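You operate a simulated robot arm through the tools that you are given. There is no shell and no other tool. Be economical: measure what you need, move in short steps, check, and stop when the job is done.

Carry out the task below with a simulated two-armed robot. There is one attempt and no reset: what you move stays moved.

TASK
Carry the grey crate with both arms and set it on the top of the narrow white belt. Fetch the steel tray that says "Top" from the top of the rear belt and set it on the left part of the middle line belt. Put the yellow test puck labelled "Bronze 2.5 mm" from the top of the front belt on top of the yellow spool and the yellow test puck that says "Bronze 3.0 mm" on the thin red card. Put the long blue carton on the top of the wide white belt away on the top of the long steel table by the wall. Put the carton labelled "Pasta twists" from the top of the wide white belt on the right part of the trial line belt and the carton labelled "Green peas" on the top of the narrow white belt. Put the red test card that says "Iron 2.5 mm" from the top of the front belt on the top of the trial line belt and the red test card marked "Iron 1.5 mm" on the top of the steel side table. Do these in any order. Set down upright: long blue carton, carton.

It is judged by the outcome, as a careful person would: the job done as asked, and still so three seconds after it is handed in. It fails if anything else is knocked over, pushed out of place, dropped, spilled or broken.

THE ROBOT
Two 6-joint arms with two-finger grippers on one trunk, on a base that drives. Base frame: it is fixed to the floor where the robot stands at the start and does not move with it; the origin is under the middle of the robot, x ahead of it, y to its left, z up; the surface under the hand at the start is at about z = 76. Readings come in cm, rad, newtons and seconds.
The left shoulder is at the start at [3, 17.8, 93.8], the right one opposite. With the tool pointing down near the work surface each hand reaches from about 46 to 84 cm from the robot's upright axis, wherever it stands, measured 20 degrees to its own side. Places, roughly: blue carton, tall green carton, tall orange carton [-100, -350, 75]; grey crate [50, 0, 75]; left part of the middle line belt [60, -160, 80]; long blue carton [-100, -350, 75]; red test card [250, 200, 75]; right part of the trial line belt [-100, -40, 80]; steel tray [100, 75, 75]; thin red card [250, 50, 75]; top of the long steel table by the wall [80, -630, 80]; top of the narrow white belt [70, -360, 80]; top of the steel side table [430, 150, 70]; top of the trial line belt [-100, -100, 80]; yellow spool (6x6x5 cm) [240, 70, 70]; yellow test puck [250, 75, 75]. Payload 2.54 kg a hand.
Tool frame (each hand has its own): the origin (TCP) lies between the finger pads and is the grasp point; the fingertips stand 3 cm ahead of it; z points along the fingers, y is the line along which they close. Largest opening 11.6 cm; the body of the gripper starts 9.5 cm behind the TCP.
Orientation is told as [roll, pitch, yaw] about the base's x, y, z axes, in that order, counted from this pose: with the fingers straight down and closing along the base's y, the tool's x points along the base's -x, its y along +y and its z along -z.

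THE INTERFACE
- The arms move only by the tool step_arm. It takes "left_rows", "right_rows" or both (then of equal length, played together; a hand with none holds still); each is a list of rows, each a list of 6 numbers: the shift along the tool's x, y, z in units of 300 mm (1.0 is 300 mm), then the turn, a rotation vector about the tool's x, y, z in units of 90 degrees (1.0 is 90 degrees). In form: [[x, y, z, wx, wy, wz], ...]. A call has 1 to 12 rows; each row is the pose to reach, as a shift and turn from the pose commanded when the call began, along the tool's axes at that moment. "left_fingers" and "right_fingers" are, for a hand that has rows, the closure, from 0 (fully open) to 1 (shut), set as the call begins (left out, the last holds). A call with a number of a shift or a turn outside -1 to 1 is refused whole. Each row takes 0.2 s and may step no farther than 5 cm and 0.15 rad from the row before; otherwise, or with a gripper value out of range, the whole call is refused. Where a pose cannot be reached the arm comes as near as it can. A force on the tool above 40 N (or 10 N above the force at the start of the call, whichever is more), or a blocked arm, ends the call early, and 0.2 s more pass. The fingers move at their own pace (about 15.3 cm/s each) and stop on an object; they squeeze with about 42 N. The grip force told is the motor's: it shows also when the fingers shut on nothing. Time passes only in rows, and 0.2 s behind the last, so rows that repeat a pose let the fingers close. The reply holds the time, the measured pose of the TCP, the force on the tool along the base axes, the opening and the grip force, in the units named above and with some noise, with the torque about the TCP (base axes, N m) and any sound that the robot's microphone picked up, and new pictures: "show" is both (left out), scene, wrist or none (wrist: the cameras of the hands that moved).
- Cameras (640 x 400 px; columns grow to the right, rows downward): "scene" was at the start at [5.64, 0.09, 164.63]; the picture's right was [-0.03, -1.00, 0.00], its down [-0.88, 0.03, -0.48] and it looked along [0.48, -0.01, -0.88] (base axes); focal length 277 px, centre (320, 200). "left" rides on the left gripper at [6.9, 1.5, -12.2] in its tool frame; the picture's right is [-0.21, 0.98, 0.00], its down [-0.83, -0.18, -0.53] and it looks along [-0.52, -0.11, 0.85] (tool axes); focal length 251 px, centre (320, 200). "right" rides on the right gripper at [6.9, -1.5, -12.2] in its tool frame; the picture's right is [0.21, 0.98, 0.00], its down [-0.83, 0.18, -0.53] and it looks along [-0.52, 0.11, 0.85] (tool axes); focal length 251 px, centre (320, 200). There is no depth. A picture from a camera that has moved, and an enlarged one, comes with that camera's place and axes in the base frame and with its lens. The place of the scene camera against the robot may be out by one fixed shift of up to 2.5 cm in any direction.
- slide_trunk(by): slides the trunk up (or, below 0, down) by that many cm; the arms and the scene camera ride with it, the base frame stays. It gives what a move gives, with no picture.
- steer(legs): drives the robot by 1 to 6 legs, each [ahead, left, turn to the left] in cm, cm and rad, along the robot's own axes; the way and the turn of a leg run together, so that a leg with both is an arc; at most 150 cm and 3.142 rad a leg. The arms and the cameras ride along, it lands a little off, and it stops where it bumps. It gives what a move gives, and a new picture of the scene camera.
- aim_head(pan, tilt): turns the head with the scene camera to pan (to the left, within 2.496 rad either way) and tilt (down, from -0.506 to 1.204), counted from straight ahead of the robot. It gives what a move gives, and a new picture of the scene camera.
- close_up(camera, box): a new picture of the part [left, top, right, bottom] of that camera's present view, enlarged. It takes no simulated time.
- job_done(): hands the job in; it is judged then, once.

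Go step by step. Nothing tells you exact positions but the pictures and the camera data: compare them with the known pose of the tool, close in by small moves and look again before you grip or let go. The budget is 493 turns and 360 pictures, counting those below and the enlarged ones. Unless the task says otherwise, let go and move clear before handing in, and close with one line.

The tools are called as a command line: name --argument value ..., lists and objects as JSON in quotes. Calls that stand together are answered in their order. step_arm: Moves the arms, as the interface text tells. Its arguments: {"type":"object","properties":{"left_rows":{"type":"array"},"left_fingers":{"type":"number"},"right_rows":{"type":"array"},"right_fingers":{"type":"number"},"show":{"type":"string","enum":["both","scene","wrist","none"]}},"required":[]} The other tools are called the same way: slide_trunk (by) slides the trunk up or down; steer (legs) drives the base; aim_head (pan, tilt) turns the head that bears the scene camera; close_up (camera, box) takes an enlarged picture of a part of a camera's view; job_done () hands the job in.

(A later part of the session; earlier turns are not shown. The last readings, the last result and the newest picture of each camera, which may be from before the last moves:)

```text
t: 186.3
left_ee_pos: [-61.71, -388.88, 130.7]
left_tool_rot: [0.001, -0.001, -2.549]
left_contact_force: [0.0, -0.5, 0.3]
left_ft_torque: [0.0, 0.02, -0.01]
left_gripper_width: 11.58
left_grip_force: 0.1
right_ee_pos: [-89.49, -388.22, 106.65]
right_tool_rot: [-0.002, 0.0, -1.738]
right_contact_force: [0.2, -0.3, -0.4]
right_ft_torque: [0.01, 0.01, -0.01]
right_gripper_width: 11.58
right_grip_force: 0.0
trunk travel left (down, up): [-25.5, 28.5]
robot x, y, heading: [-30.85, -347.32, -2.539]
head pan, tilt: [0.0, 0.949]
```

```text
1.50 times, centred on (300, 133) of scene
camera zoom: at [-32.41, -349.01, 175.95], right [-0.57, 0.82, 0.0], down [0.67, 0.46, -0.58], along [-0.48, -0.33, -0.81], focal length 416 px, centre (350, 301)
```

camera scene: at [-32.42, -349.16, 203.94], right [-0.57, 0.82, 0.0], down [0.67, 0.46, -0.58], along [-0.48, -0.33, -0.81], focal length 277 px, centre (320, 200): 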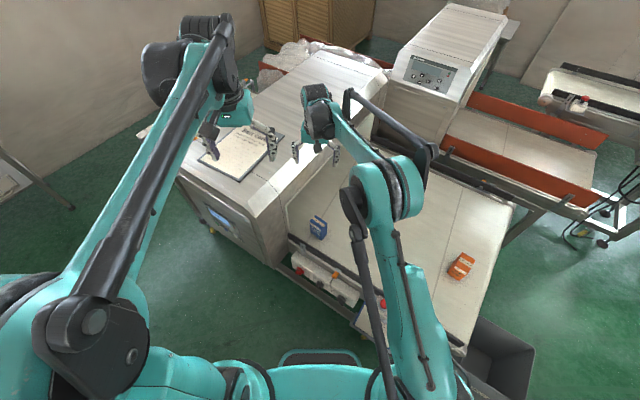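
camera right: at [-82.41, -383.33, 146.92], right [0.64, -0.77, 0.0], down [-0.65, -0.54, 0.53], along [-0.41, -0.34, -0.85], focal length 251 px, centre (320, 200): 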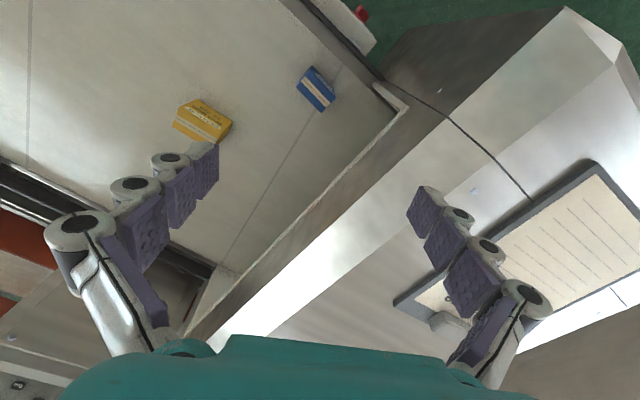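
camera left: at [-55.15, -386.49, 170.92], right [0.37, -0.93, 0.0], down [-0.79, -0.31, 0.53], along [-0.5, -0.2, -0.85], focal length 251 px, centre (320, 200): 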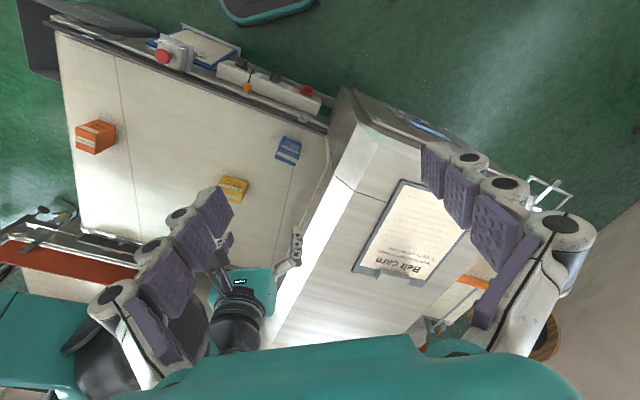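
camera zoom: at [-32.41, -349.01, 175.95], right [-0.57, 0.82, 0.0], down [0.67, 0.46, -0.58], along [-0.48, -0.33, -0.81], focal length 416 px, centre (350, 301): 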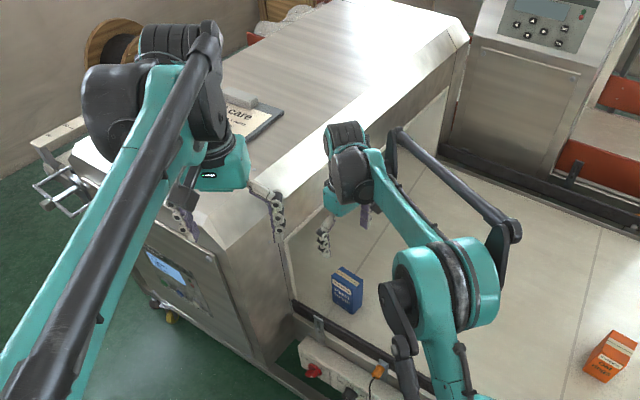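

Well aligned. Descending on the Pasta twists carton.

step_arm --right_rows '[[0, 0, 0.15, 0, 0, -0.04], [0, 0, 0.3, 0, 0, -0.04], [0, 0, 0.45, 0, 0, -0.04], [0, 0, 0.6, 0, 0, -0.04], [0, 0, 0.7, 0, 0, -0.04], [0, 0, 0.7, 0, 0, -0.04]]' --right_fingers 0.15 --show "wrist"

```text
t: 187.7
left_ee_pos: [-61.75, -388.82, 130.62]
left_tool_rot: [0.001, 0.0, -2.549]
left_contact_force: [0.0, 0.8, 1.2]
left_ft_torque: [0.0, 0.03, 0.01]
left_gripper_width: 11.61
left_grip_force: 0.0
right_ee_pos: [-89.4, -388.11, 85.74]
right_tool_rot: [-0.002, -0.002, -1.674]
right_contact_force: [-0.2, -0.6, -1.3]
right_ft_torque: [0.01, 0.01, 0.02]
right_gripper_width: 9.85
right_grip_force: 0.2
trunk travel left (down, up): [-25.5, 28.5]
robot x, y, heading: [-30.75, -346.73, -2.539]
head pan, tilt: [0.0, 0.949]
camera right: at [-90.09, -381.22, 97.88], right [0.99, 0.11, 0.0], down [0.1, -0.84, 0.53], along [0.06, -0.53, -0.85], focal length 251 px, centre (320, 200)
```

right: 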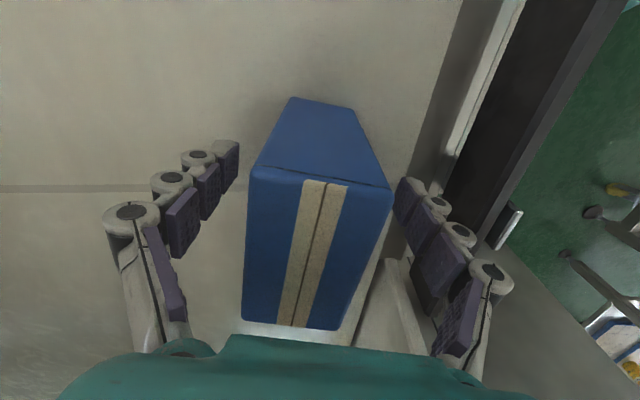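

step_arm --right_rows '[[0, 0, 0, 0, 0, 0], [0, 0, 0, 0, 0, 0], [0, 0, 0, 0, 0, 0], [0, 0, 0, 0, 0, 0]]' --right_fingers 1 --show "none"

step_arm --right_rows '[[0, 0, -0.05, 0, 0, 0], [0, 0, -0.2, 0, 0, 0], [0, 0, -0.35, 0, 0, 0], [0, 0, -0.5, 0, 0, 0], [0, 0, -0.65, 0, 0, 0], [0, 0, -0.8, 0, 0, 0]]' --show "wrist"

```text
t: 188.7
left_ee_pos: [-61.7, -388.91, 130.71]
left_tool_rot: [-0.001, 0.001, -2.547]
left_contact_force: [0.7, 0.4, 0.7]
left_ft_torque: [0.03, 0.0, 0.0]
left_gripper_width: 11.6
left_grip_force: 0.1
right_ee_pos: [-89.31, -388.07, 85.73]
right_tool_rot: [-0.002, -0.001, -1.675]
right_contact_force: [-1.0, -0.6, 2.0]
right_ft_torque: [0.03, 0.15, -0.05]
right_gripper_width: 4.4
right_grip_force: 41.7
trunk travel left (down, up): [-25.5, 28.5]
robot x, y, heading: [-30.88, -346.95, -2.541]
head pan, tilt: [0.0, 0.949]
```

```text
t: 190.1
left_ee_pos: [-61.61, -388.92, 130.76]
left_tool_rot: [0.0, 0.0, -2.548]
left_contact_force: [-0.3, 0.2, -0.1]
left_ft_torque: [0.02, 0.0, -0.02]
left_gripper_width: 11.61
left_grip_force: 0.1
right_ee_pos: [-89.34, -388.24, 109.54]
right_tool_rot: [-0.001, 0.0, -1.676]
right_contact_force: [-0.5, -0.6, -1.9]
right_ft_torque: [-0.02, 0.02, 0.01]
right_gripper_width: 4.4
right_grip_force: 41.4
trunk travel left (down, up): [-25.5, 28.5]
robot x, y, heading: [-30.96, -347.06, -2.546]
head pan, tilt: [0.0, 0.949]
camera right: at [-90.07, -381.37, 121.78], right [0.99, 0.11, 0.0], down [0.1, -0.84, 0.53], along [0.06, -0.53, -0.85], focal length 251 px, centre (320, 200)
```

right: 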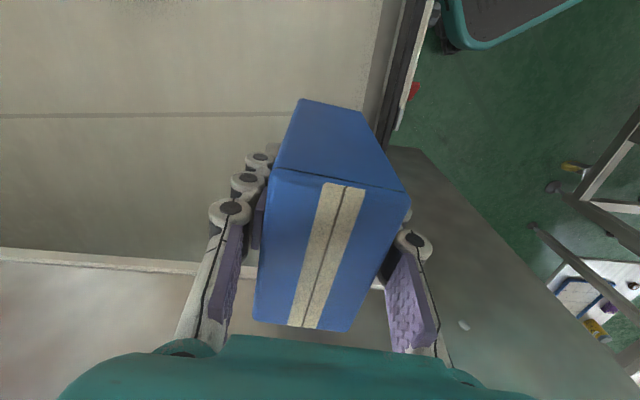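

Carton held (4.4 cm wide). Retracting, backing off, then turning north up the corridor to the trial line.

step_arm --right_rows '[[0.146, 0.018, 0, 0, 0, 0], [0.292, 0.035, 0, 0, 0, 0], [0.438, 0.053, 0, 0, 0, 0], [0.583, 0.07, 0, 0, 0, 0], [0.729, 0.088, 0, 0, 0, 0], [0.875, 0.105, 0, 0, 0, 0]]' --show "none"

slide_trunk --by 25

steer --legs '[[-14, 0, 0], [0, 0, -1.1], [0, 0, -1.07]]'

aim_head --pan 0.2 --tilt 0.55

```text
t: 191.5
left_ee_pos: [-61.63, -388.79, 130.71]
left_tool_rot: [0.003, -0.002, -2.548]
left_contact_force: [0.8, 1.4, 0.3]
left_ft_torque: [-0.06, -0.01, 0.01]
left_gripper_width: 11.6
left_grip_force: 0.0
right_ee_pos: [-83.63, -362.19, 109.72]
right_tool_rot: [-0.002, -0.002, -1.673]
right_contact_force: [0.4, -0.5, -1.5]
right_ft_torque: [-0.05, -0.01, -0.03]
right_gripper_width: 4.4
right_grip_force: 42.2
trunk travel left (down, up): [-25.5, 28.5]
robot x, y, heading: [-31.07, -347.01, -2.541]
head pan, tilt: [0.0, 0.949]
```

```text
t: 194.1
left_ee_pos: [-61.76, -388.92, 155.63]
left_tool_rot: [-0.001, 0.0, -2.546]
left_contact_force: [-0.4, 0.6, -0.4]
left_ft_torque: [-0.02, 0.01, -0.02]
left_gripper_width: 11.59
left_grip_force: 0.0
right_ee_pos: [-83.72, -362.29, 134.67]
right_tool_rot: [0.0, -0.001, -1.676]
right_contact_force: [0.0, -0.4, -1.2]
right_ft_torque: [-0.02, -0.01, -0.01]
right_gripper_width: 4.41
right_grip_force: 42.5
trunk travel left (down, up): [-50.5, 3.5]
robot x, y, heading: [-30.89, -346.74, -2.542]
head pan, tilt: [0.0, 0.949]
```

```text
t: 201.0
left_ee_pos: [-35.74, -289.49, 155.62]
left_tool_rot: [0.002, -0.002, 1.541]
left_contact_force: [0.2, 0.0, -0.5]
left_ft_torque: [0.01, -0.01, 0.04]
left_gripper_width: 11.59
left_grip_force: 0.1
right_ee_pos: [-1.44, -287.06, 134.73]
right_tool_rot: [-0.002, 0.001, 2.415]
right_contact_force: [0.5, -0.6, -1.0]
right_ft_torque: [0.01, -0.01, 0.01]
right_gripper_width: 4.37
right_grip_force: 42.3
trunk travel left (down, up): [-50.5, 3.5]
robot x, y, heading: [-20.09, -339.1, 1.552]
head pan, tilt: [0.0, 0.949]
camera scene: at [-17.43, -334.46, 200.94], right [1.0, -0.02, 0.0], down [-0.02, -0.81, -0.58], along [0.01, 0.58, -0.81], focal length 277 px, centre (320, 200)
```

scene: 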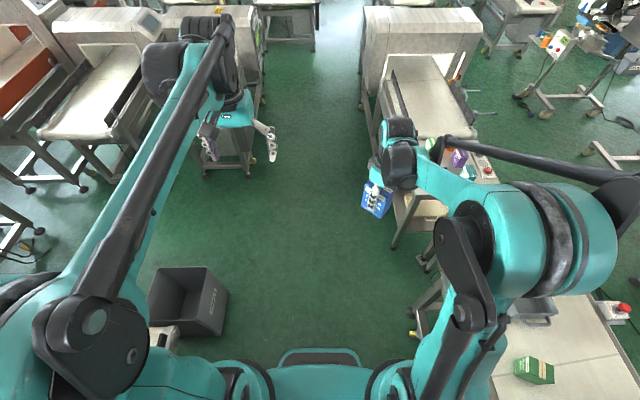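

```text
t: 201.8
left_ee_pos: [-35.8, -289.59, 155.58]
left_tool_rot: [-0.002, 0.0, 1.542]
left_contact_force: [-0.1, 0.0, 0.4]
left_ft_torque: [-0.01, 0.01, 0.03]
left_gripper_width: 11.64
left_grip_force: 0.0
right_ee_pos: [-1.33, -287.08, 134.75]
right_tool_rot: [-0.003, 0.0, 2.413]
right_contact_force: [-0.7, 0.9, -1.3]
right_ft_torque: [-0.01, -0.02, -0.01]
right_gripper_width: 4.39
right_grip_force: 41.9
trunk travel left (down, up): [-50.5, 3.5]
robot x, y, heading: [-19.42, -339.05, 1.55]
head pan, tilt: [0.201, 0.55]
camera scene: at [-19.16, -332.89, 204.22], right [0.98, 0.18, 0.0], down [0.09, -0.52, -0.85], along [-0.15, 0.84, -0.52], focal length 277 px, centre (320, 200)
```

scene: 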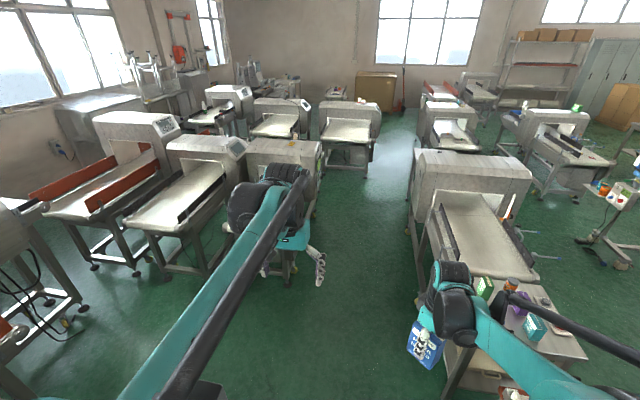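

Corridor is the same as before; driving north to y≈-45.

slide_trunk --by 3

steer --legs '[[150, 0, 0.02], [142, 0, 0]]'

aim_head --pan 1.5 --tilt 0.75

```text
t: 202.6
left_ee_pos: [-35.8, -289.5, 158.66]
left_tool_rot: [0.0, 0.0, 1.542]
left_contact_force: [0.1, -0.1, -1.1]
left_ft_torque: [0.04, -0.01, 0.0]
left_gripper_width: 11.61
left_grip_force: 0.1
right_ee_pos: [-1.34, -287.01, 137.82]
right_tool_rot: [-0.002, 0.002, 2.413]
right_contact_force: [0.0, 0.4, -2.5]
right_ft_torque: [0.01, 0.01, -0.01]
right_gripper_width: 4.4
right_grip_force: 42.0
trunk travel left (down, up): [-53.5, 0.5]
robot x, y, heading: [-19.37, -338.43, 1.548]
head pan, tilt: [0.201, 0.55]
```

```text
t: 216.8
left_ee_pos: [-45.89, 2.56, 158.69]
left_tool_rot: [-0.001, -0.001, 1.623]
left_contact_force: [0.0, 0.5, 0.0]
left_ft_torque: [0.03, -0.02, 0.0]
left_gripper_width: 11.62
left_grip_force: 0.1
right_ee_pos: [-11.64, 7.78, 137.71]
right_tool_rot: [-0.002, 0.0, 2.497]
right_contact_force: [-1.1, 0.1, -2.4]
right_ft_torque: [0.0, 0.01, -0.05]
right_gripper_width: 4.39
right_grip_force: 42.2
trunk travel left (down, up): [-53.5, 0.5]
robot x, y, heading: [-25.55, -45.4, 1.633]
head pan, tilt: [0.201, 0.55]
camera scene: at [-25.68, -39.49, 207.23], right [0.97, 0.26, 0.0], down [0.13, -0.5, -0.85], along [-0.22, 0.82, -0.52], focal length 277 px, centre (320, 200)
```

scene: 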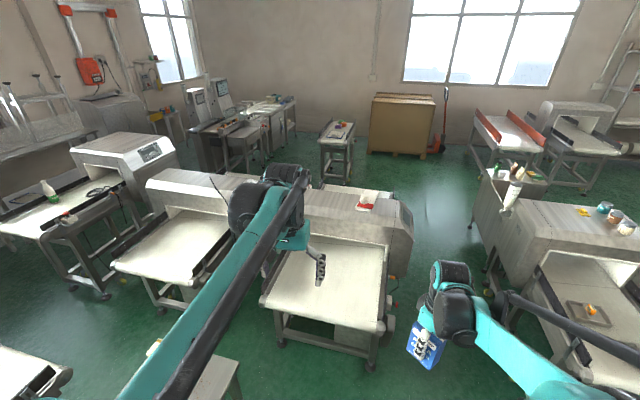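

```text
t: 218.2
left_ee_pos: [-45.92, 2.65, 158.68]
left_tool_rot: [-0.003, 0.0, 1.621]
left_contact_force: [0.2, 0.3, 0.3]
left_ft_torque: [-0.02, 0.0, 0.03]
left_gripper_width: 11.59
left_grip_force: 0.1
right_ee_pos: [-11.79, 7.79, 137.77]
right_tool_rot: [-0.001, -0.001, 2.498]
right_contact_force: [0.4, -0.4, -1.6]
right_ft_torque: [-0.01, 0.0, -0.02]
right_gripper_width: 4.35
right_grip_force: 41.9
trunk travel left (down, up): [-53.5, 0.5]
robot x, y, heading: [-25.53, -45.38, 1.64]
head pan, tilt: [1.499, 0.75]
camera scene: at [-31.65, -48.02, 205.5], right [0.01, 1.0, 0.0], down [0.68, -0.01, -0.73], along [-0.73, 0.01, -0.68], focal length 277 px, centre (320, 200)
```

scene: 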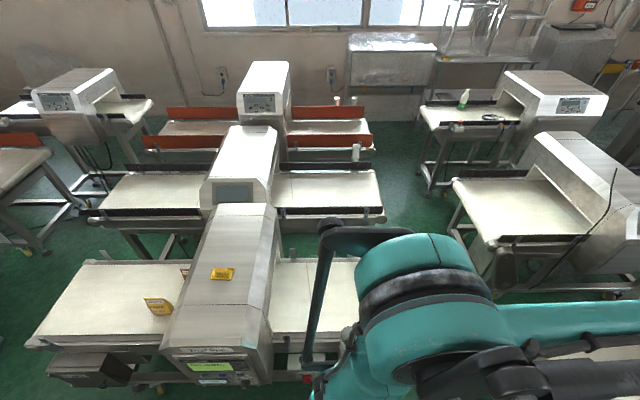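

Trial belt's right part spans roughly x -80…-122, y -65…-17. I'll move up and turn left to face (-100,-42) diagonally.

steer --legs '[[28, 3, 0], [0, 0, 1.87]]'

aim_head --pan 0 --tilt 0.9

```text
t: 224.7
left_ee_pos: [-69.51, -51.61, 158.67]
left_tool_rot: [0.001, 0.001, -2.771]
left_contact_force: [-0.9, -0.6, -0.2]
left_ft_torque: [-0.01, -0.01, 0.0]
left_gripper_width: 11.59
left_grip_force: 0.1
right_ee_pos: [-85.29, -20.89, 137.79]
right_tool_rot: [-0.001, 0.0, -1.9]
right_contact_force: [-1.3, 0.4, -1.7]
right_ft_torque: [0.01, 0.04, 0.01]
right_gripper_width: 4.42
right_grip_force: 42.3
trunk travel left (down, up): [-53.5, 0.5]
robot x, y, heading: [-30.38, -17.53, -2.765]
head pan, tilt: [1.499, 0.75]
camera scene: at [-23.04, -23.9, 205.5], right [-0.95, -0.3, 0.0], down [-0.21, 0.65, -0.73], along [0.22, -0.7, -0.68], focal length 277 px, centre (320, 200)
```

scene: 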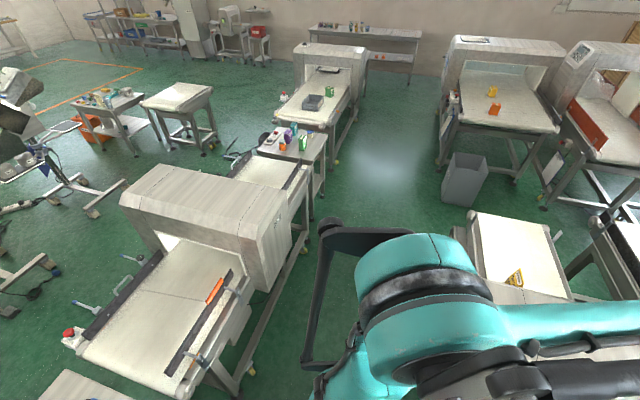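

```text
t: 226.3
left_ee_pos: [-69.69, -51.69, 158.77]
left_tool_rot: [0.0, 0.001, -2.77]
left_contact_force: [0.5, -0.4, -0.4]
left_ft_torque: [0.01, 0.03, -0.06]
left_gripper_width: 11.6
left_grip_force: 0.0
right_ee_pos: [-85.33, -20.87, 137.8]
right_tool_rot: [-0.002, 0.0, -1.896]
right_contact_force: [-0.3, -0.6, -1.5]
right_ft_torque: [0.0, 0.01, -0.02]
right_gripper_width: 4.38
right_grip_force: 41.8
trunk travel left (down, up): [-53.5, 0.5]
robot x, y, heading: [-30.68, -17.6, -2.761]
head pan, tilt: [0.0, 0.901]
camera scene: at [-32.56, -18.81, 204.3], right [-0.37, 0.93, 0.0], down [0.73, 0.29, -0.62], along [-0.58, -0.23, -0.78], focal length 277 px, centre (320, 200)
```

scene: 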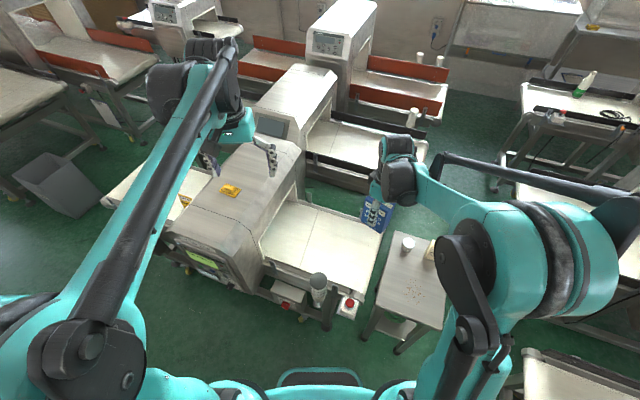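

Clear view of the belt's right part, centre ≈(-97,-41). Moving the carton over it and lowering.

step_arm --right_rows '[[-0.126, -0.025, 0, 0, 0, 0], [-0.252, -0.051, 0, 0, 0, 0], [-0.378, -0.076, 0, 0, 0, 0], [-0.505, -0.102, 0, 0, 0, 0], [-0.631, -0.127, 0, 0, 0, 0], [-0.757, -0.153, 0, 0, 0, 0]]' --show "none"

slide_trunk --by -28

close_up --camera "scene" --box '[120, 60, 520, 326]'

close_up --camera "right" --box '[0, 0, 640, 400]'

```text
t: 227.7
left_ee_pos: [-69.73, -51.87, 158.48]
left_tool_rot: [0.0, 0.002, -2.769]
left_contact_force: [0.0, -0.1, -0.2]
left_ft_torque: [0.03, 0.0, 0.01]
left_gripper_width: 11.6
left_grip_force: 0.0
right_ee_pos: [-97.01, -41.08, 137.6]
right_tool_rot: [-0.001, 0.0, -1.898]
right_contact_force: [0.2, -0.7, -1.4]
right_ft_torque: [0.04, -0.04, 0.0]
right_gripper_width: 4.39
right_grip_force: 41.9
trunk travel left (down, up): [-53.5, 0.5]
robot x, y, heading: [-30.4, -17.01, -2.76]
head pan, tilt: [0.0, 0.901]
```

```text
t: 230.6
left_ee_pos: [-69.65, -51.65, 130.79]
left_tool_rot: [-0.001, -0.001, -2.77]
left_contact_force: [0.4, 0.7, 0.2]
left_ft_torque: [-0.03, 0.0, -0.01]
left_gripper_width: 11.6
left_grip_force: 0.1
right_ee_pos: [-96.8, -40.97, 109.68]
right_tool_rot: [-0.001, -0.002, -1.897]
right_contact_force: [0.5, -0.2, -2.0]
right_ft_torque: [0.01, -0.01, 0.01]
right_gripper_width: 4.38
right_grip_force: 42.1
trunk travel left (down, up): [-25.5, 28.5]
robot x, y, heading: [-30.82, -17.1, -2.761]
head pan, tilt: [0.0, 0.901]
```

```text
1.50 times, centred on (320, 193) of scene
camera zoom: at [-32.55, -18.81, 176.31], right [-0.37, 0.93, 0.0], down [0.73, 0.29, -0.62], along [-0.58, -0.23, -0.78], focal length 416 px, centre (320, 210)
```

zoom: 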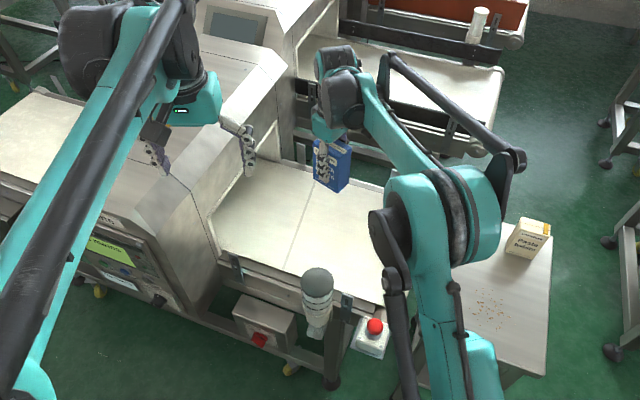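

```text
1.00 times, centred on (320, 200) of right (not enlarged: the box is as wide or as high as the picture)
camera zoom: at [-96.03, -34.03, 121.82], right [0.99, -0.11, 0.0], down [-0.09, -0.84, 0.53], along [-0.06, -0.53, -0.85], focal length 251 px, centre (320, 200)
```

zoom: 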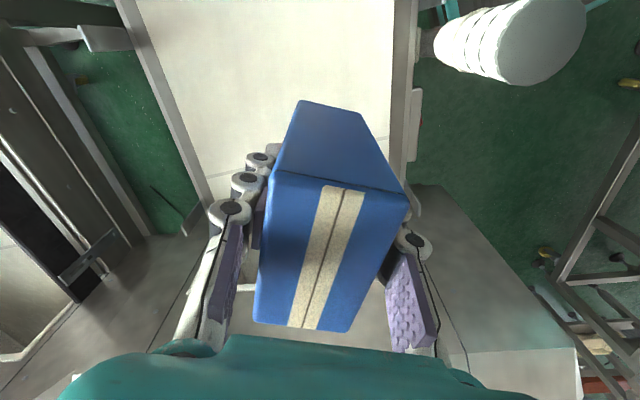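

step_arm --right_rows '[[0.15, 0, 0, 0, 0, 0], [0.15, 0, 0.15, 0, 0, 0], [0.15, 0, 0.3, 0, 0, 0], [0.15, 0, 0.45, 0, 0, 0], [0.15, 0, 0.58, 0, 0, 0], [0.15, 0, 0.58, 0, 0, 0]]' --show "both"

```text
t: 232.0
left_ee_pos: [-69.52, -51.61, 130.7]
left_tool_rot: [0.001, -0.001, -2.771]
left_contact_force: [0.3, 0.2, 1.2]
left_ft_torque: [-0.02, -0.01, -0.04]
left_gripper_width: 11.6
left_grip_force: 0.0
right_ee_pos: [-95.35, -36.6, 92.29]
right_tool_rot: [-0.002, 0.001, -1.899]
right_contact_force: [0.0, -0.1, -2.0]
right_ft_torque: [0.03, 0.03, -0.03]
right_gripper_width: 4.4
right_grip_force: 42.0
trunk travel left (down, up): [-25.5, 28.5]
robot x, y, heading: [-30.52, -17.54, -2.762]
head pan, tilt: [0.0, 0.901]
camera scene: at [-32.47, -18.78, 176.31], right [-0.37, 0.93, 0.0], down [0.73, 0.29, -0.62], along [-0.58, -0.23, -0.78], focal length 277 px, centre (320, 200)
camera right: at [-94.49, -29.63, 104.42], right [0.99, -0.11, 0.0], down [-0.09, -0.84, 0.53], along [-0.06, -0.53, -0.85], focal length 251 px, centre (320, 200)
```

scene: 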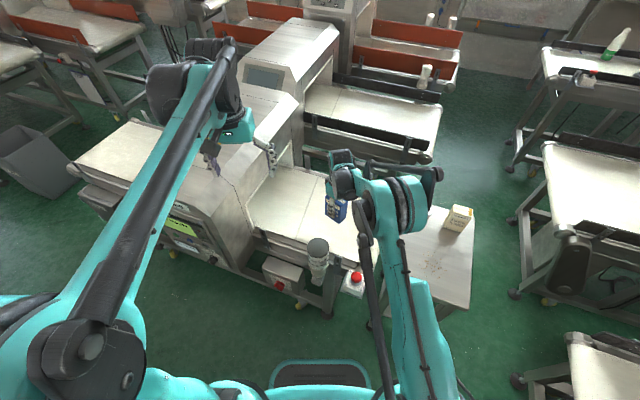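
right: 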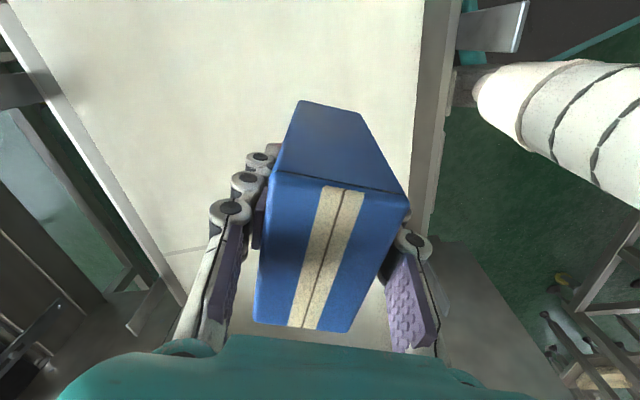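

step_arm --right_rows '[[0, -0.13, 0, 0, 0, 0], [0, -0.13, 0.03, 0, 0, 0], [0, -0.13, 0.06, 0, 0, 0], [0, -0.13, 0.09, 0, 0, 0], [0, -0.13, 0.12, 0, 0, 0], [0, -0.13, 0.15, 0, 0, 0], [0, -0.13, 0.17, 0, 0, 0], [0, -0.13, 0.19, 0, 0, 0], [0, -0.13, 0.21, 0, 0, 0], [0, -0.13, 0.23, 0, 0, 0], [0, -0.13, 0.25, 0, 0, 0]]' --show "wrist"

```text
t: 234.4
left_ee_pos: [-69.67, -51.65, 130.63]
left_tool_rot: [0.0, 0.0, -2.769]
left_contact_force: [0.0, 0.9, -0.3]
left_ft_torque: [0.0, 0.0, 0.01]
left_gripper_width: 11.6
left_grip_force: 0.0
right_ee_pos: [-99.19, -35.38, 84.76]
right_tool_rot: [-0.002, -0.002, -1.898]
right_contact_force: [-0.4, 0.2, -1.4]
right_ft_torque: [0.03, 0.04, 0.02]
right_gripper_width: 4.38
right_grip_force: 42.3
trunk travel left (down, up): [-25.5, 28.5]
robot x, y, heading: [-30.46, -17.65, -2.761]
head pan, tilt: [0.0, 0.901]
camera right: at [-98.35, -28.49, 96.9], right [0.99, -0.11, 0.0], down [-0.09, -0.84, 0.53], along [-0.06, -0.53, -0.85], focal length 251 px, centre (320, 200)
```

right: 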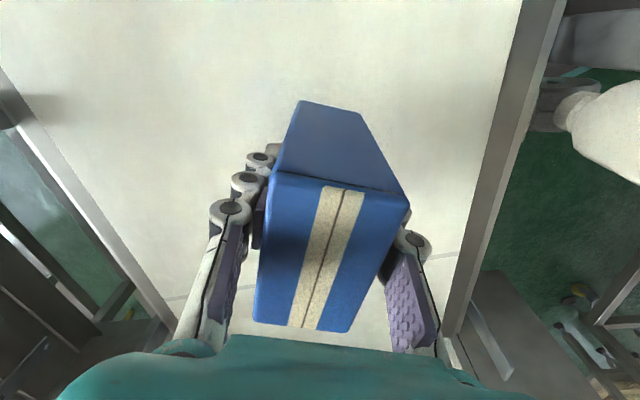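

step_arm --right_rows '[[0, 0, 0.015, 0, 0, 0], [0, 0, 0.03, 0, 0, 0], [0, 0, 0.045, 0, 0, 0], [0, 0, 0.06, 0, 0, 0], [0, 0, 0.075, 0, 0, 0], [0, 0, 0.09, 0, 0, 0], [0, 0, 0.105, 0, 0, 0], [0, 0, 0.12, 0, 0, 0], [0, 0, 0.135, 0, 0, 0], [0, 0, 0.15, 0, 0, 0], [0, 0, 0.165, 0, 0, 0], [0, 0, 0.18, 0, 0, 0]]' --show "wrist"

```text
t: 237.0
left_ee_pos: [-69.33, -51.53, 130.78]
left_tool_rot: [0.002, -0.004, -2.77]
left_contact_force: [0.1, -0.8, 0.7]
left_ft_torque: [0.0, 0.02, 0.01]
left_gripper_width: 11.6
left_grip_force: 0.2
right_ee_pos: [-98.89, -35.27, 79.6]
right_tool_rot: [-0.005, -0.001, -1.896]
right_contact_force: [1.2, 0.9, 38.4]
right_ft_torque: [0.1, 0.01, -0.07]
right_gripper_width: 4.4
right_grip_force: 42.2
trunk travel left (down, up): [-25.5, 28.5]
robot x, y, heading: [-30.05, -17.25, -2.767]
head pan, tilt: [0.0, 0.901]
camera right: at [-98.1, -28.41, 91.8], right [0.99, -0.11, 0.0], down [-0.09, -0.84, 0.53], along [-0.06, -0.53, -0.84], focal length 251 px, centre (320, 200)
```

right: 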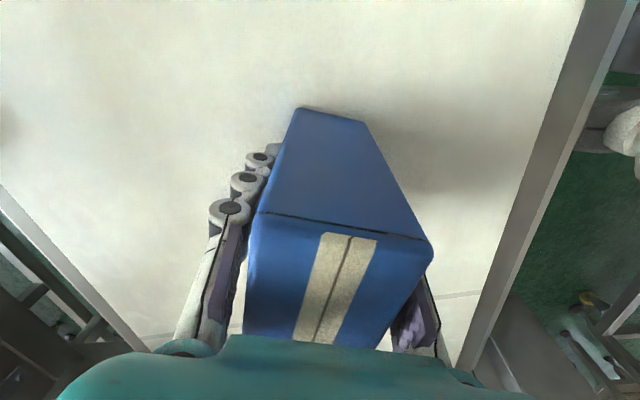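

Contact made. Releasing and rising.

step_arm --right_rows '[[0, 0, -0.01, 0, 0, 0], [0, 0, -0.01, 0, 0, 0], [0, 0, -0.1, 0, 0, 0], [0, 0, -0.25, 0, 0, 0], [0, 0, -0.4, 0, 0, 0], [0, 0, -0.55, 0, 0, 0], [0, 0, -0.7, 0, 0, 0]]' --right_fingers 0.4 --show "wrist"

```text
t: 238.6
left_ee_pos: [-69.57, -51.54, 130.74]
left_tool_rot: [0.0, 0.0, -2.768]
left_contact_force: [0.5, 0.4, 0.0]
left_ft_torque: [0.01, 0.04, 0.0]
left_gripper_width: 11.59
left_grip_force: 0.0
right_ee_pos: [-99.32, -35.38, 100.21]
right_tool_rot: [-0.003, 0.0, -1.898]
right_contact_force: [0.1, 0.2, -0.3]
right_ft_torque: [-0.04, 0.0, 0.01]
right_gripper_width: 6.96
right_grip_force: 0.0
trunk travel left (down, up): [-25.5, 28.5]
robot x, y, heading: [-30.48, -17.21, -2.764]
head pan, tilt: [0.0, 0.901]
camera right: at [-98.38, -28.45, 112.38], right [0.99, -0.11, 0.0], down [-0.09, -0.84, 0.53], along [-0.06, -0.53, -0.85], focal length 251 px, centre (320, 200)
```

right: 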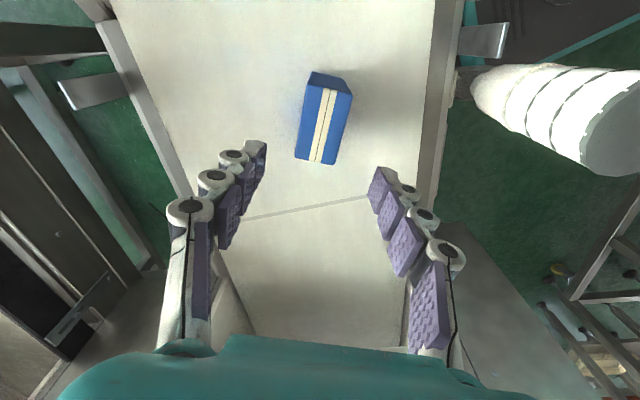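

Pasta twists stands upright on the trial belt. Now I'll reset the arms, raise, and head to the rear belt for the tray.

slide_trunk --by 24

step_arm --left_rows '[[0, 0, 0.12, 0, 0, 0], [0, 0, 0.24, 0, 0, 0], [0, 0, 0.36, 0, 0, 0], [0, 0, 0.48, 0, 0, 0], [0, 0, 0.6, 0, 0, 0], [0, 0, 0.75, 0, 0, 0]]' --right_rows '[[0.12, 0.02, 0, 0, 0, 0], [0.24, 0.05, 0, 0, 0, 0], [0.36, 0.07, 0, 0, 0, 0], [0.48, 0.1, 0, 0, 0, 0], [0.6, 0.12, 0, 0, 0, 0], [0.7, 0.2, 0, 0, 0, 0]]' --right_fingers 0 --show "none"

steer --legs '[[0, 0, -1.0], [0, 0, -0.95], [0, -41, 0]]'

aim_head --pan -0.3 --tilt 0.8

```text
t: 241.1
left_ee_pos: [-69.79, -51.66, 154.68]
left_tool_rot: [-0.001, 0.0, -2.769]
left_contact_force: [0.3, -0.2, 0.2]
left_ft_torque: [-0.01, -0.01, 0.01]
left_gripper_width: 11.6
left_grip_force: 0.1
right_ee_pos: [-99.26, -35.42, 124.05]
right_tool_rot: [-0.002, 0.001, -1.898]
right_contact_force: [0.1, -1.0, -0.2]
right_ft_torque: [-0.02, -0.02, 0.01]
right_gripper_width: 6.94
right_grip_force: 0.0
trunk travel left (down, up): [-49.5, 4.5]
robot x, y, heading: [-30.56, -17.22, -2.759]
head pan, tilt: [0.0, 0.901]
```

```text
t: 242.5
left_ee_pos: [-69.42, -51.41, 132.0]
left_tool_rot: [-0.001, 0.0, -2.771]
left_contact_force: [-0.1, -0.1, -0.6]
left_ft_torque: [-0.03, -0.01, -0.03]
left_gripper_width: 11.6
left_grip_force: 0.1
right_ee_pos: [-86.78, -17.18, 123.94]
right_tool_rot: [0.0, 0.0, -1.897]
right_contact_force: [-0.4, 0.1, 0.3]
right_ft_torque: [-0.02, 0.02, -0.01]
right_gripper_width: 11.59
right_grip_force: 0.0
trunk travel left (down, up): [-49.5, 4.5]
robot x, y, heading: [-30.41, -17.1, -2.764]
head pan, tilt: [0.0, 0.901]
```

```text
t: 249.9
left_ee_pos: [-7.21, 31.83, 132.03]
left_tool_rot: [0.0, 0.002, 1.574]
left_contact_force: [-0.4, 0.3, 0.5]
left_ft_torque: [-0.01, 0.02, -0.01]
left_gripper_width: 11.57
left_grip_force: 0.1
right_ee_pos: [30.99, 35.63, 124.0]
right_tool_rot: [-0.001, 0.0, 2.446]
right_contact_force: [-0.5, -0.7, 0.8]
right_ft_torque: [0.0, 0.01, 0.0]
right_gripper_width: 11.62
right_grip_force: 0.0
trunk travel left (down, up): [-49.5, 4.5]
robot x, y, heading: [10.66, -16.8, 1.579]
head pan, tilt: [0.0, 0.901]
camera scene: at [12.48, -12.15, 200.3], right [1.0, 0.01, 0.0], down [0.01, -0.78, -0.62], along [-0.01, 0.62, -0.78], focal length 277 px, centre (320, 200)
```

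scene: 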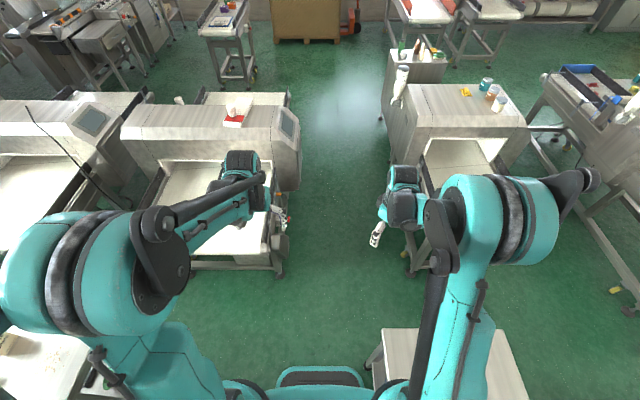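

```text
t: 250.8
left_ee_pos: [-7.22, 31.81, 132.1]
left_tool_rot: [0.002, -0.001, 1.574]
left_contact_force: [-0.5, -0.4, 0.2]
left_ft_torque: [-0.04, 0.0, -0.03]
left_gripper_width: 11.61
left_grip_force: 0.1
right_ee_pos: [31.01, 35.67, 123.96]
right_tool_rot: [-0.002, -0.001, 2.446]
right_contact_force: [0.1, 0.4, 0.0]
right_ft_torque: [0.05, 0.0, 0.04]
right_gripper_width: 11.58
right_grip_force: 0.1
trunk travel left (down, up): [-49.5, 4.5]
robot x, y, heading: [10.41, -17.41, 1.582]
head pan, tilt: [-0.3, 0.799]
camera scene: at [14.98, -11.97, 201.09], right [0.96, -0.29, 0.0], down [-0.2, -0.69, -0.7], along [0.2, 0.67, -0.72], focal length 277 px, centre (320, 200)
```

scene: 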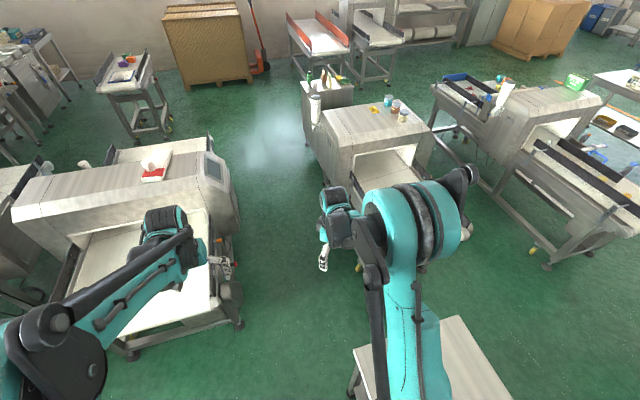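

Corridor here is tight: another belt to the left (x<-5) and the rear belt at x>70. I'll weave in to about (30,45) facing diagonally at the trays.

steer --legs '[[36, 0, 0], [19, -9.6, -0.37], [5.5, -3.2, -0.35], [5.5, -1.8, -0.35]]'

aim_head --pan 0 --tilt 0.9

```text
t: 254.6
left_ee_pos: [23.63, 88.84, 132.02]
left_tool_rot: [0.001, -0.002, 1.173]
left_contact_force: [0.4, 0.2, -0.4]
left_ft_torque: [0.01, 0.01, -0.02]
left_gripper_width: 11.6
left_grip_force: 0.0
right_ee_pos: [60.35, 77.39, 123.92]
right_tool_rot: [-0.001, 0.0, 2.044]
right_contact_force: [-0.1, 0.3, -0.5]
right_ft_torque: [-0.01, 0.02, -0.02]
right_gripper_width: 11.6
right_grip_force: 0.1
trunk travel left (down, up): [-49.5, 4.5]
robot x, y, heading: [20.71, 36.64, 1.176]
head pan, tilt: [-0.3, 0.799]
stopped in leg 3: the robot was blocked; the commanded pose is now the measured one
camera scene: at [26.96, 40.74, 201.09], right [0.77, -0.64, 0.0], down [-0.46, -0.55, -0.7], along [0.44, 0.54, -0.72], focal length 277 px, centre (320, 200)
```

scene: 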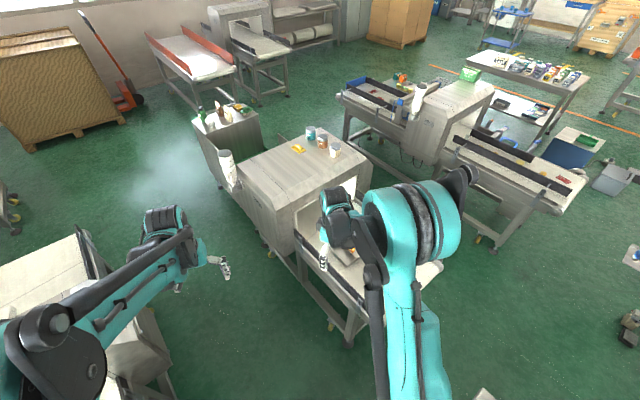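

```text
t: 255.4
left_ee_pos: [23.43, 88.65, 132.14]
left_tool_rot: [0.0, -0.001, 1.172]
left_contact_force: [-0.6, 0.6, -0.6]
left_ft_torque: [0.0, 0.02, -0.02]
left_gripper_width: 11.62
left_grip_force: 0.0
right_ee_pos: [60.15, 77.3, 123.98]
right_tool_rot: [-0.001, 0.002, 2.044]
right_contact_force: [0.1, 0.1, -0.6]
right_ft_torque: [0.0, -0.02, -0.02]
right_gripper_width: 11.6
right_grip_force: 0.1
trunk travel left (down, up): [-49.5, 4.5]
robot x, y, heading: [21.01, 36.75, 1.177]
head pan, tilt: [0.0, 0.901]
camera scene: at [24.38, 41.31, 200.31], right [0.92, -0.38, 0.0], down [-0.3, -0.72, -0.62], along [0.24, 0.57, -0.78], focal length 277 px, centre (320, 200)
```

scene: 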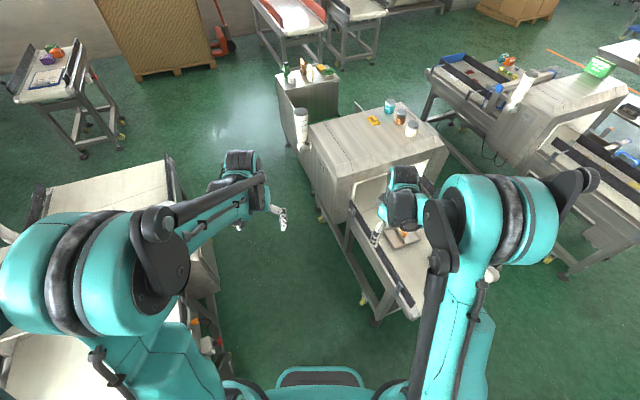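

Something blocked me; checking around on both sides.

aim_head --pan -1.6 --tilt 1.1

aim_head --pan 1.5 --tilt 1.1

```text
t: 257.1
left_ee_pos: [23.6, 88.69, 132.08]
left_tool_rot: [-0.001, -0.002, 1.17]
left_contact_force: [-0.6, 0.2, 0.2]
left_ft_torque: [0.04, 0.01, -0.02]
left_gripper_width: 11.59
left_grip_force: 0.2
right_ee_pos: [60.14, 77.43, 123.96]
right_tool_rot: [-0.003, -0.001, 2.045]
right_contact_force: [0.6, 0.0, 0.3]
right_ft_torque: [-0.02, 0.0, 0.0]
right_gripper_width: 11.62
right_grip_force: 0.0
trunk travel left (down, up): [-49.5, 4.5]
robot x, y, heading: [20.64, 36.82, 1.18]
head pan, tilt: [-1.6, 1.1]
camera scene: at [27.33, 31.81, 198.92], right [-0.41, -0.91, 0.0], down [-0.81, 0.36, -0.45], along [0.41, -0.19, -0.89], focal length 277 px, centre (320, 200)
```

scene: 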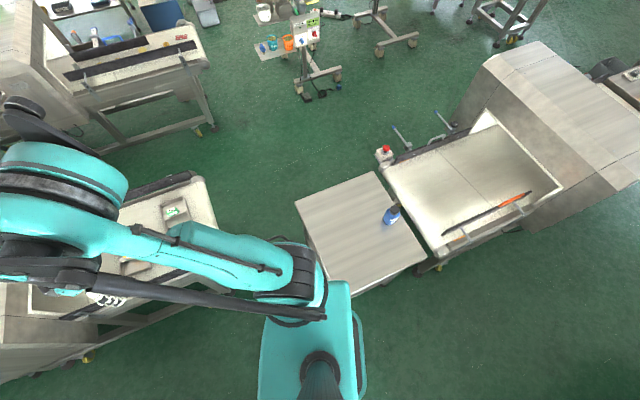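

```text
t: 259.7
left_ee_pos: [23.45, 88.69, 131.99]
left_tool_rot: [-0.001, 0.001, 1.17]
left_contact_force: [0.0, -0.3, 0.2]
left_ft_torque: [0.0, 0.0, 0.01]
left_gripper_width: 11.61
left_grip_force: 0.1
right_ee_pos: [60.12, 77.35, 124.01]
right_tool_rot: [-0.002, 0.0, 2.043]
right_contact_force: [1.2, -0.8, 1.0]
right_ft_torque: [0.02, 0.01, 0.0]
right_gripper_width: 11.62
right_grip_force: 0.1
trunk travel left (down, up): [-49.5, 4.5]
robot x, y, heading: [20.41, 37.0, 1.181]
head pan, tilt: [1.499, 1.1]
camera scene: at [15.93, 37.23, 198.92], right [0.45, 0.89, 0.0], down [0.8, -0.4, -0.45], along [-0.41, 0.2, -0.89], focal length 277 px, centre (320, 200)
```

scene: 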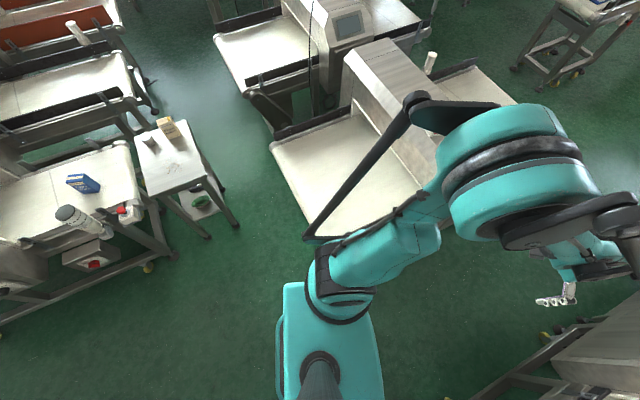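

The base touched the small table's corner (bottle still standing). I'll move ahead away from it and then use the right arm, reaching to the right.

steer --legs '[[12, 0, 0], [0, 0, -0.2]]'

aim_head --pan -0.5 --tilt 0.95

```text
t: 261.7
left_ee_pos: [38.2, 98.13, 132.07]
left_tool_rot: [0.0, 0.0, 0.972]
left_contact_force: [-0.3, 0.3, 0.7]
left_ft_torque: [0.05, 0.04, 0.06]
left_gripper_width: 11.6
left_grip_force: 0.0
right_ee_pos: [71.93, 79.82, 124.04]
right_tool_rot: [0.0, -0.002, 1.846]
right_contact_force: [-0.8, 0.1, -0.2]
right_ft_torque: [-0.02, 0.02, 0.02]
right_gripper_width: 11.61
right_grip_force: 0.0
trunk travel left (down, up): [-49.5, 4.5]
robot x, y, heading: [24.93, 47.86, 0.98]
head pan, tilt: [1.499, 1.1]
camera scene: at [20.76, 49.41, 198.93], right [0.61, 0.79, 0.0], down [0.7, -0.55, -0.46], along [-0.36, 0.28, -0.89], focal length 277 px, centre (320, 200)
```

scene: 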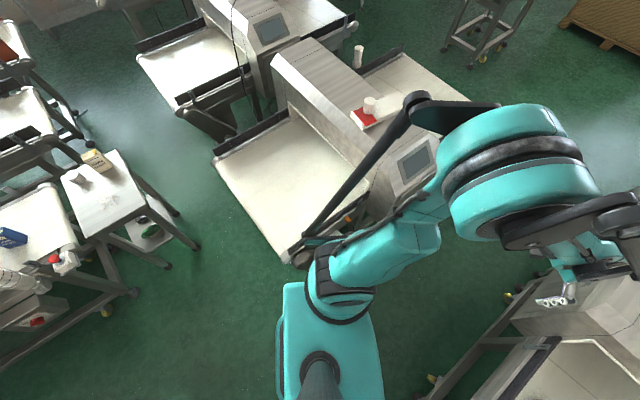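

```text
t: 263.6
left_ee_pos: [38.05, 97.98, 132.17]
left_tool_rot: [-0.002, 0.0, 0.975]
left_contact_force: [0.4, 1.1, -0.6]
left_ft_torque: [0.0, -0.02, 0.0]
left_gripper_width: 11.64
left_grip_force: 0.1
right_ee_pos: [71.84, 79.78, 123.97]
right_tool_rot: [-0.003, 0.0, 1.847]
right_contact_force: [0.5, -0.2, 0.1]
right_ft_torque: [0.0, 0.01, -0.02]
right_gripper_width: 11.59
right_grip_force: 0.0
trunk travel left (down, up): [-49.5, 4.5]
robot x, y, heading: [25.45, 47.87, 0.981]
head pan, tilt: [-0.499, 0.949]
camera scene: at [31.98, 49.01, 199.94], right [0.46, -0.89, 0.0], down [-0.72, -0.38, -0.58], along [0.52, 0.27, -0.81], focal length 277 px, centre (320, 200)
```

scene: 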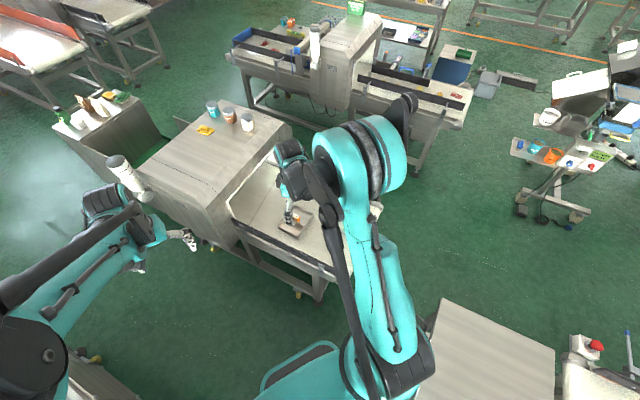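

close_up --camera "right" --box '[0, 0, 640, 400]'

close_up --camera "left" --box '[0, 0, 640, 400]'

```text
1.00 times, centred on (320, 200) of right (not enlarged: the box is as wide or as high as the picture)
camera zoom: at [75.14, 73.38, 136.19], right [-0.88, -0.47, 0.0], down [-0.4, 0.74, 0.53], along [-0.25, 0.47, -0.85], focal length 251 px, centre (320, 200)
```

zoom: 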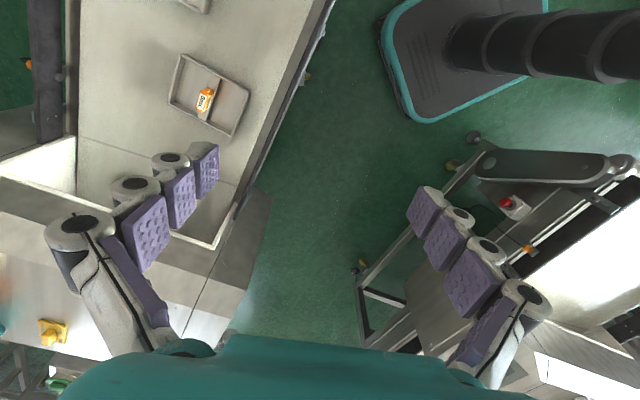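

```text
1.00 times, centred on (320, 200) of left (not enlarged: the box is as wide or as high as the picture)
camera zoom: at [32.91, 93.18, 144.32], right [-0.69, 0.73, 0.0], down [0.61, 0.58, 0.53], along [0.39, 0.37, -0.85], focal length 251 px, centre (320, 200)
```

zoom: 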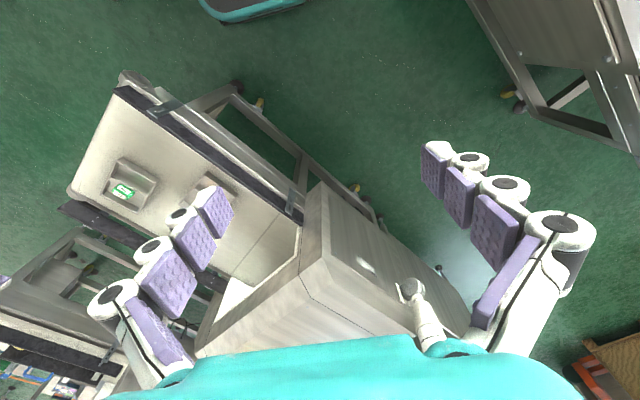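

close_up --camera "right" --box '[150, 40, 270, 150]'

close_up --camera "left" --box '[80, 140, 180, 220]'

```text
3.64 times, centred on (210, 95) of right
camera zoom: at [75.14, 73.38, 136.19], right [-0.88, -0.47, 0.0], down [-0.4, 0.74, 0.53], along [-0.25, 0.47, -0.85], focal length 914 px, centre (720, 582)
```

zoom: 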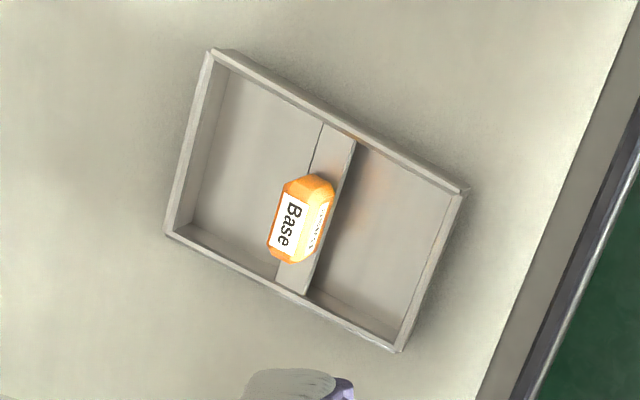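

```text
5.00 times, centred on (130, 180) of left
camera zoom: at [32.91, 93.18, 144.32], right [-0.69, 0.73, 0.0], down [0.61, 0.58, 0.53], along [0.39, 0.37, -0.85], focal length 1257 px, centre (1270, 300)
```

zoom: 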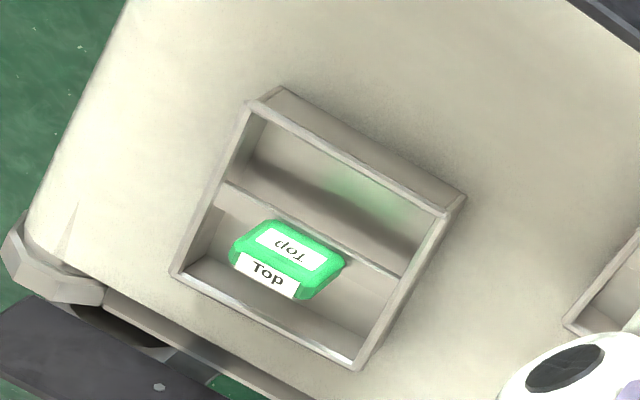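

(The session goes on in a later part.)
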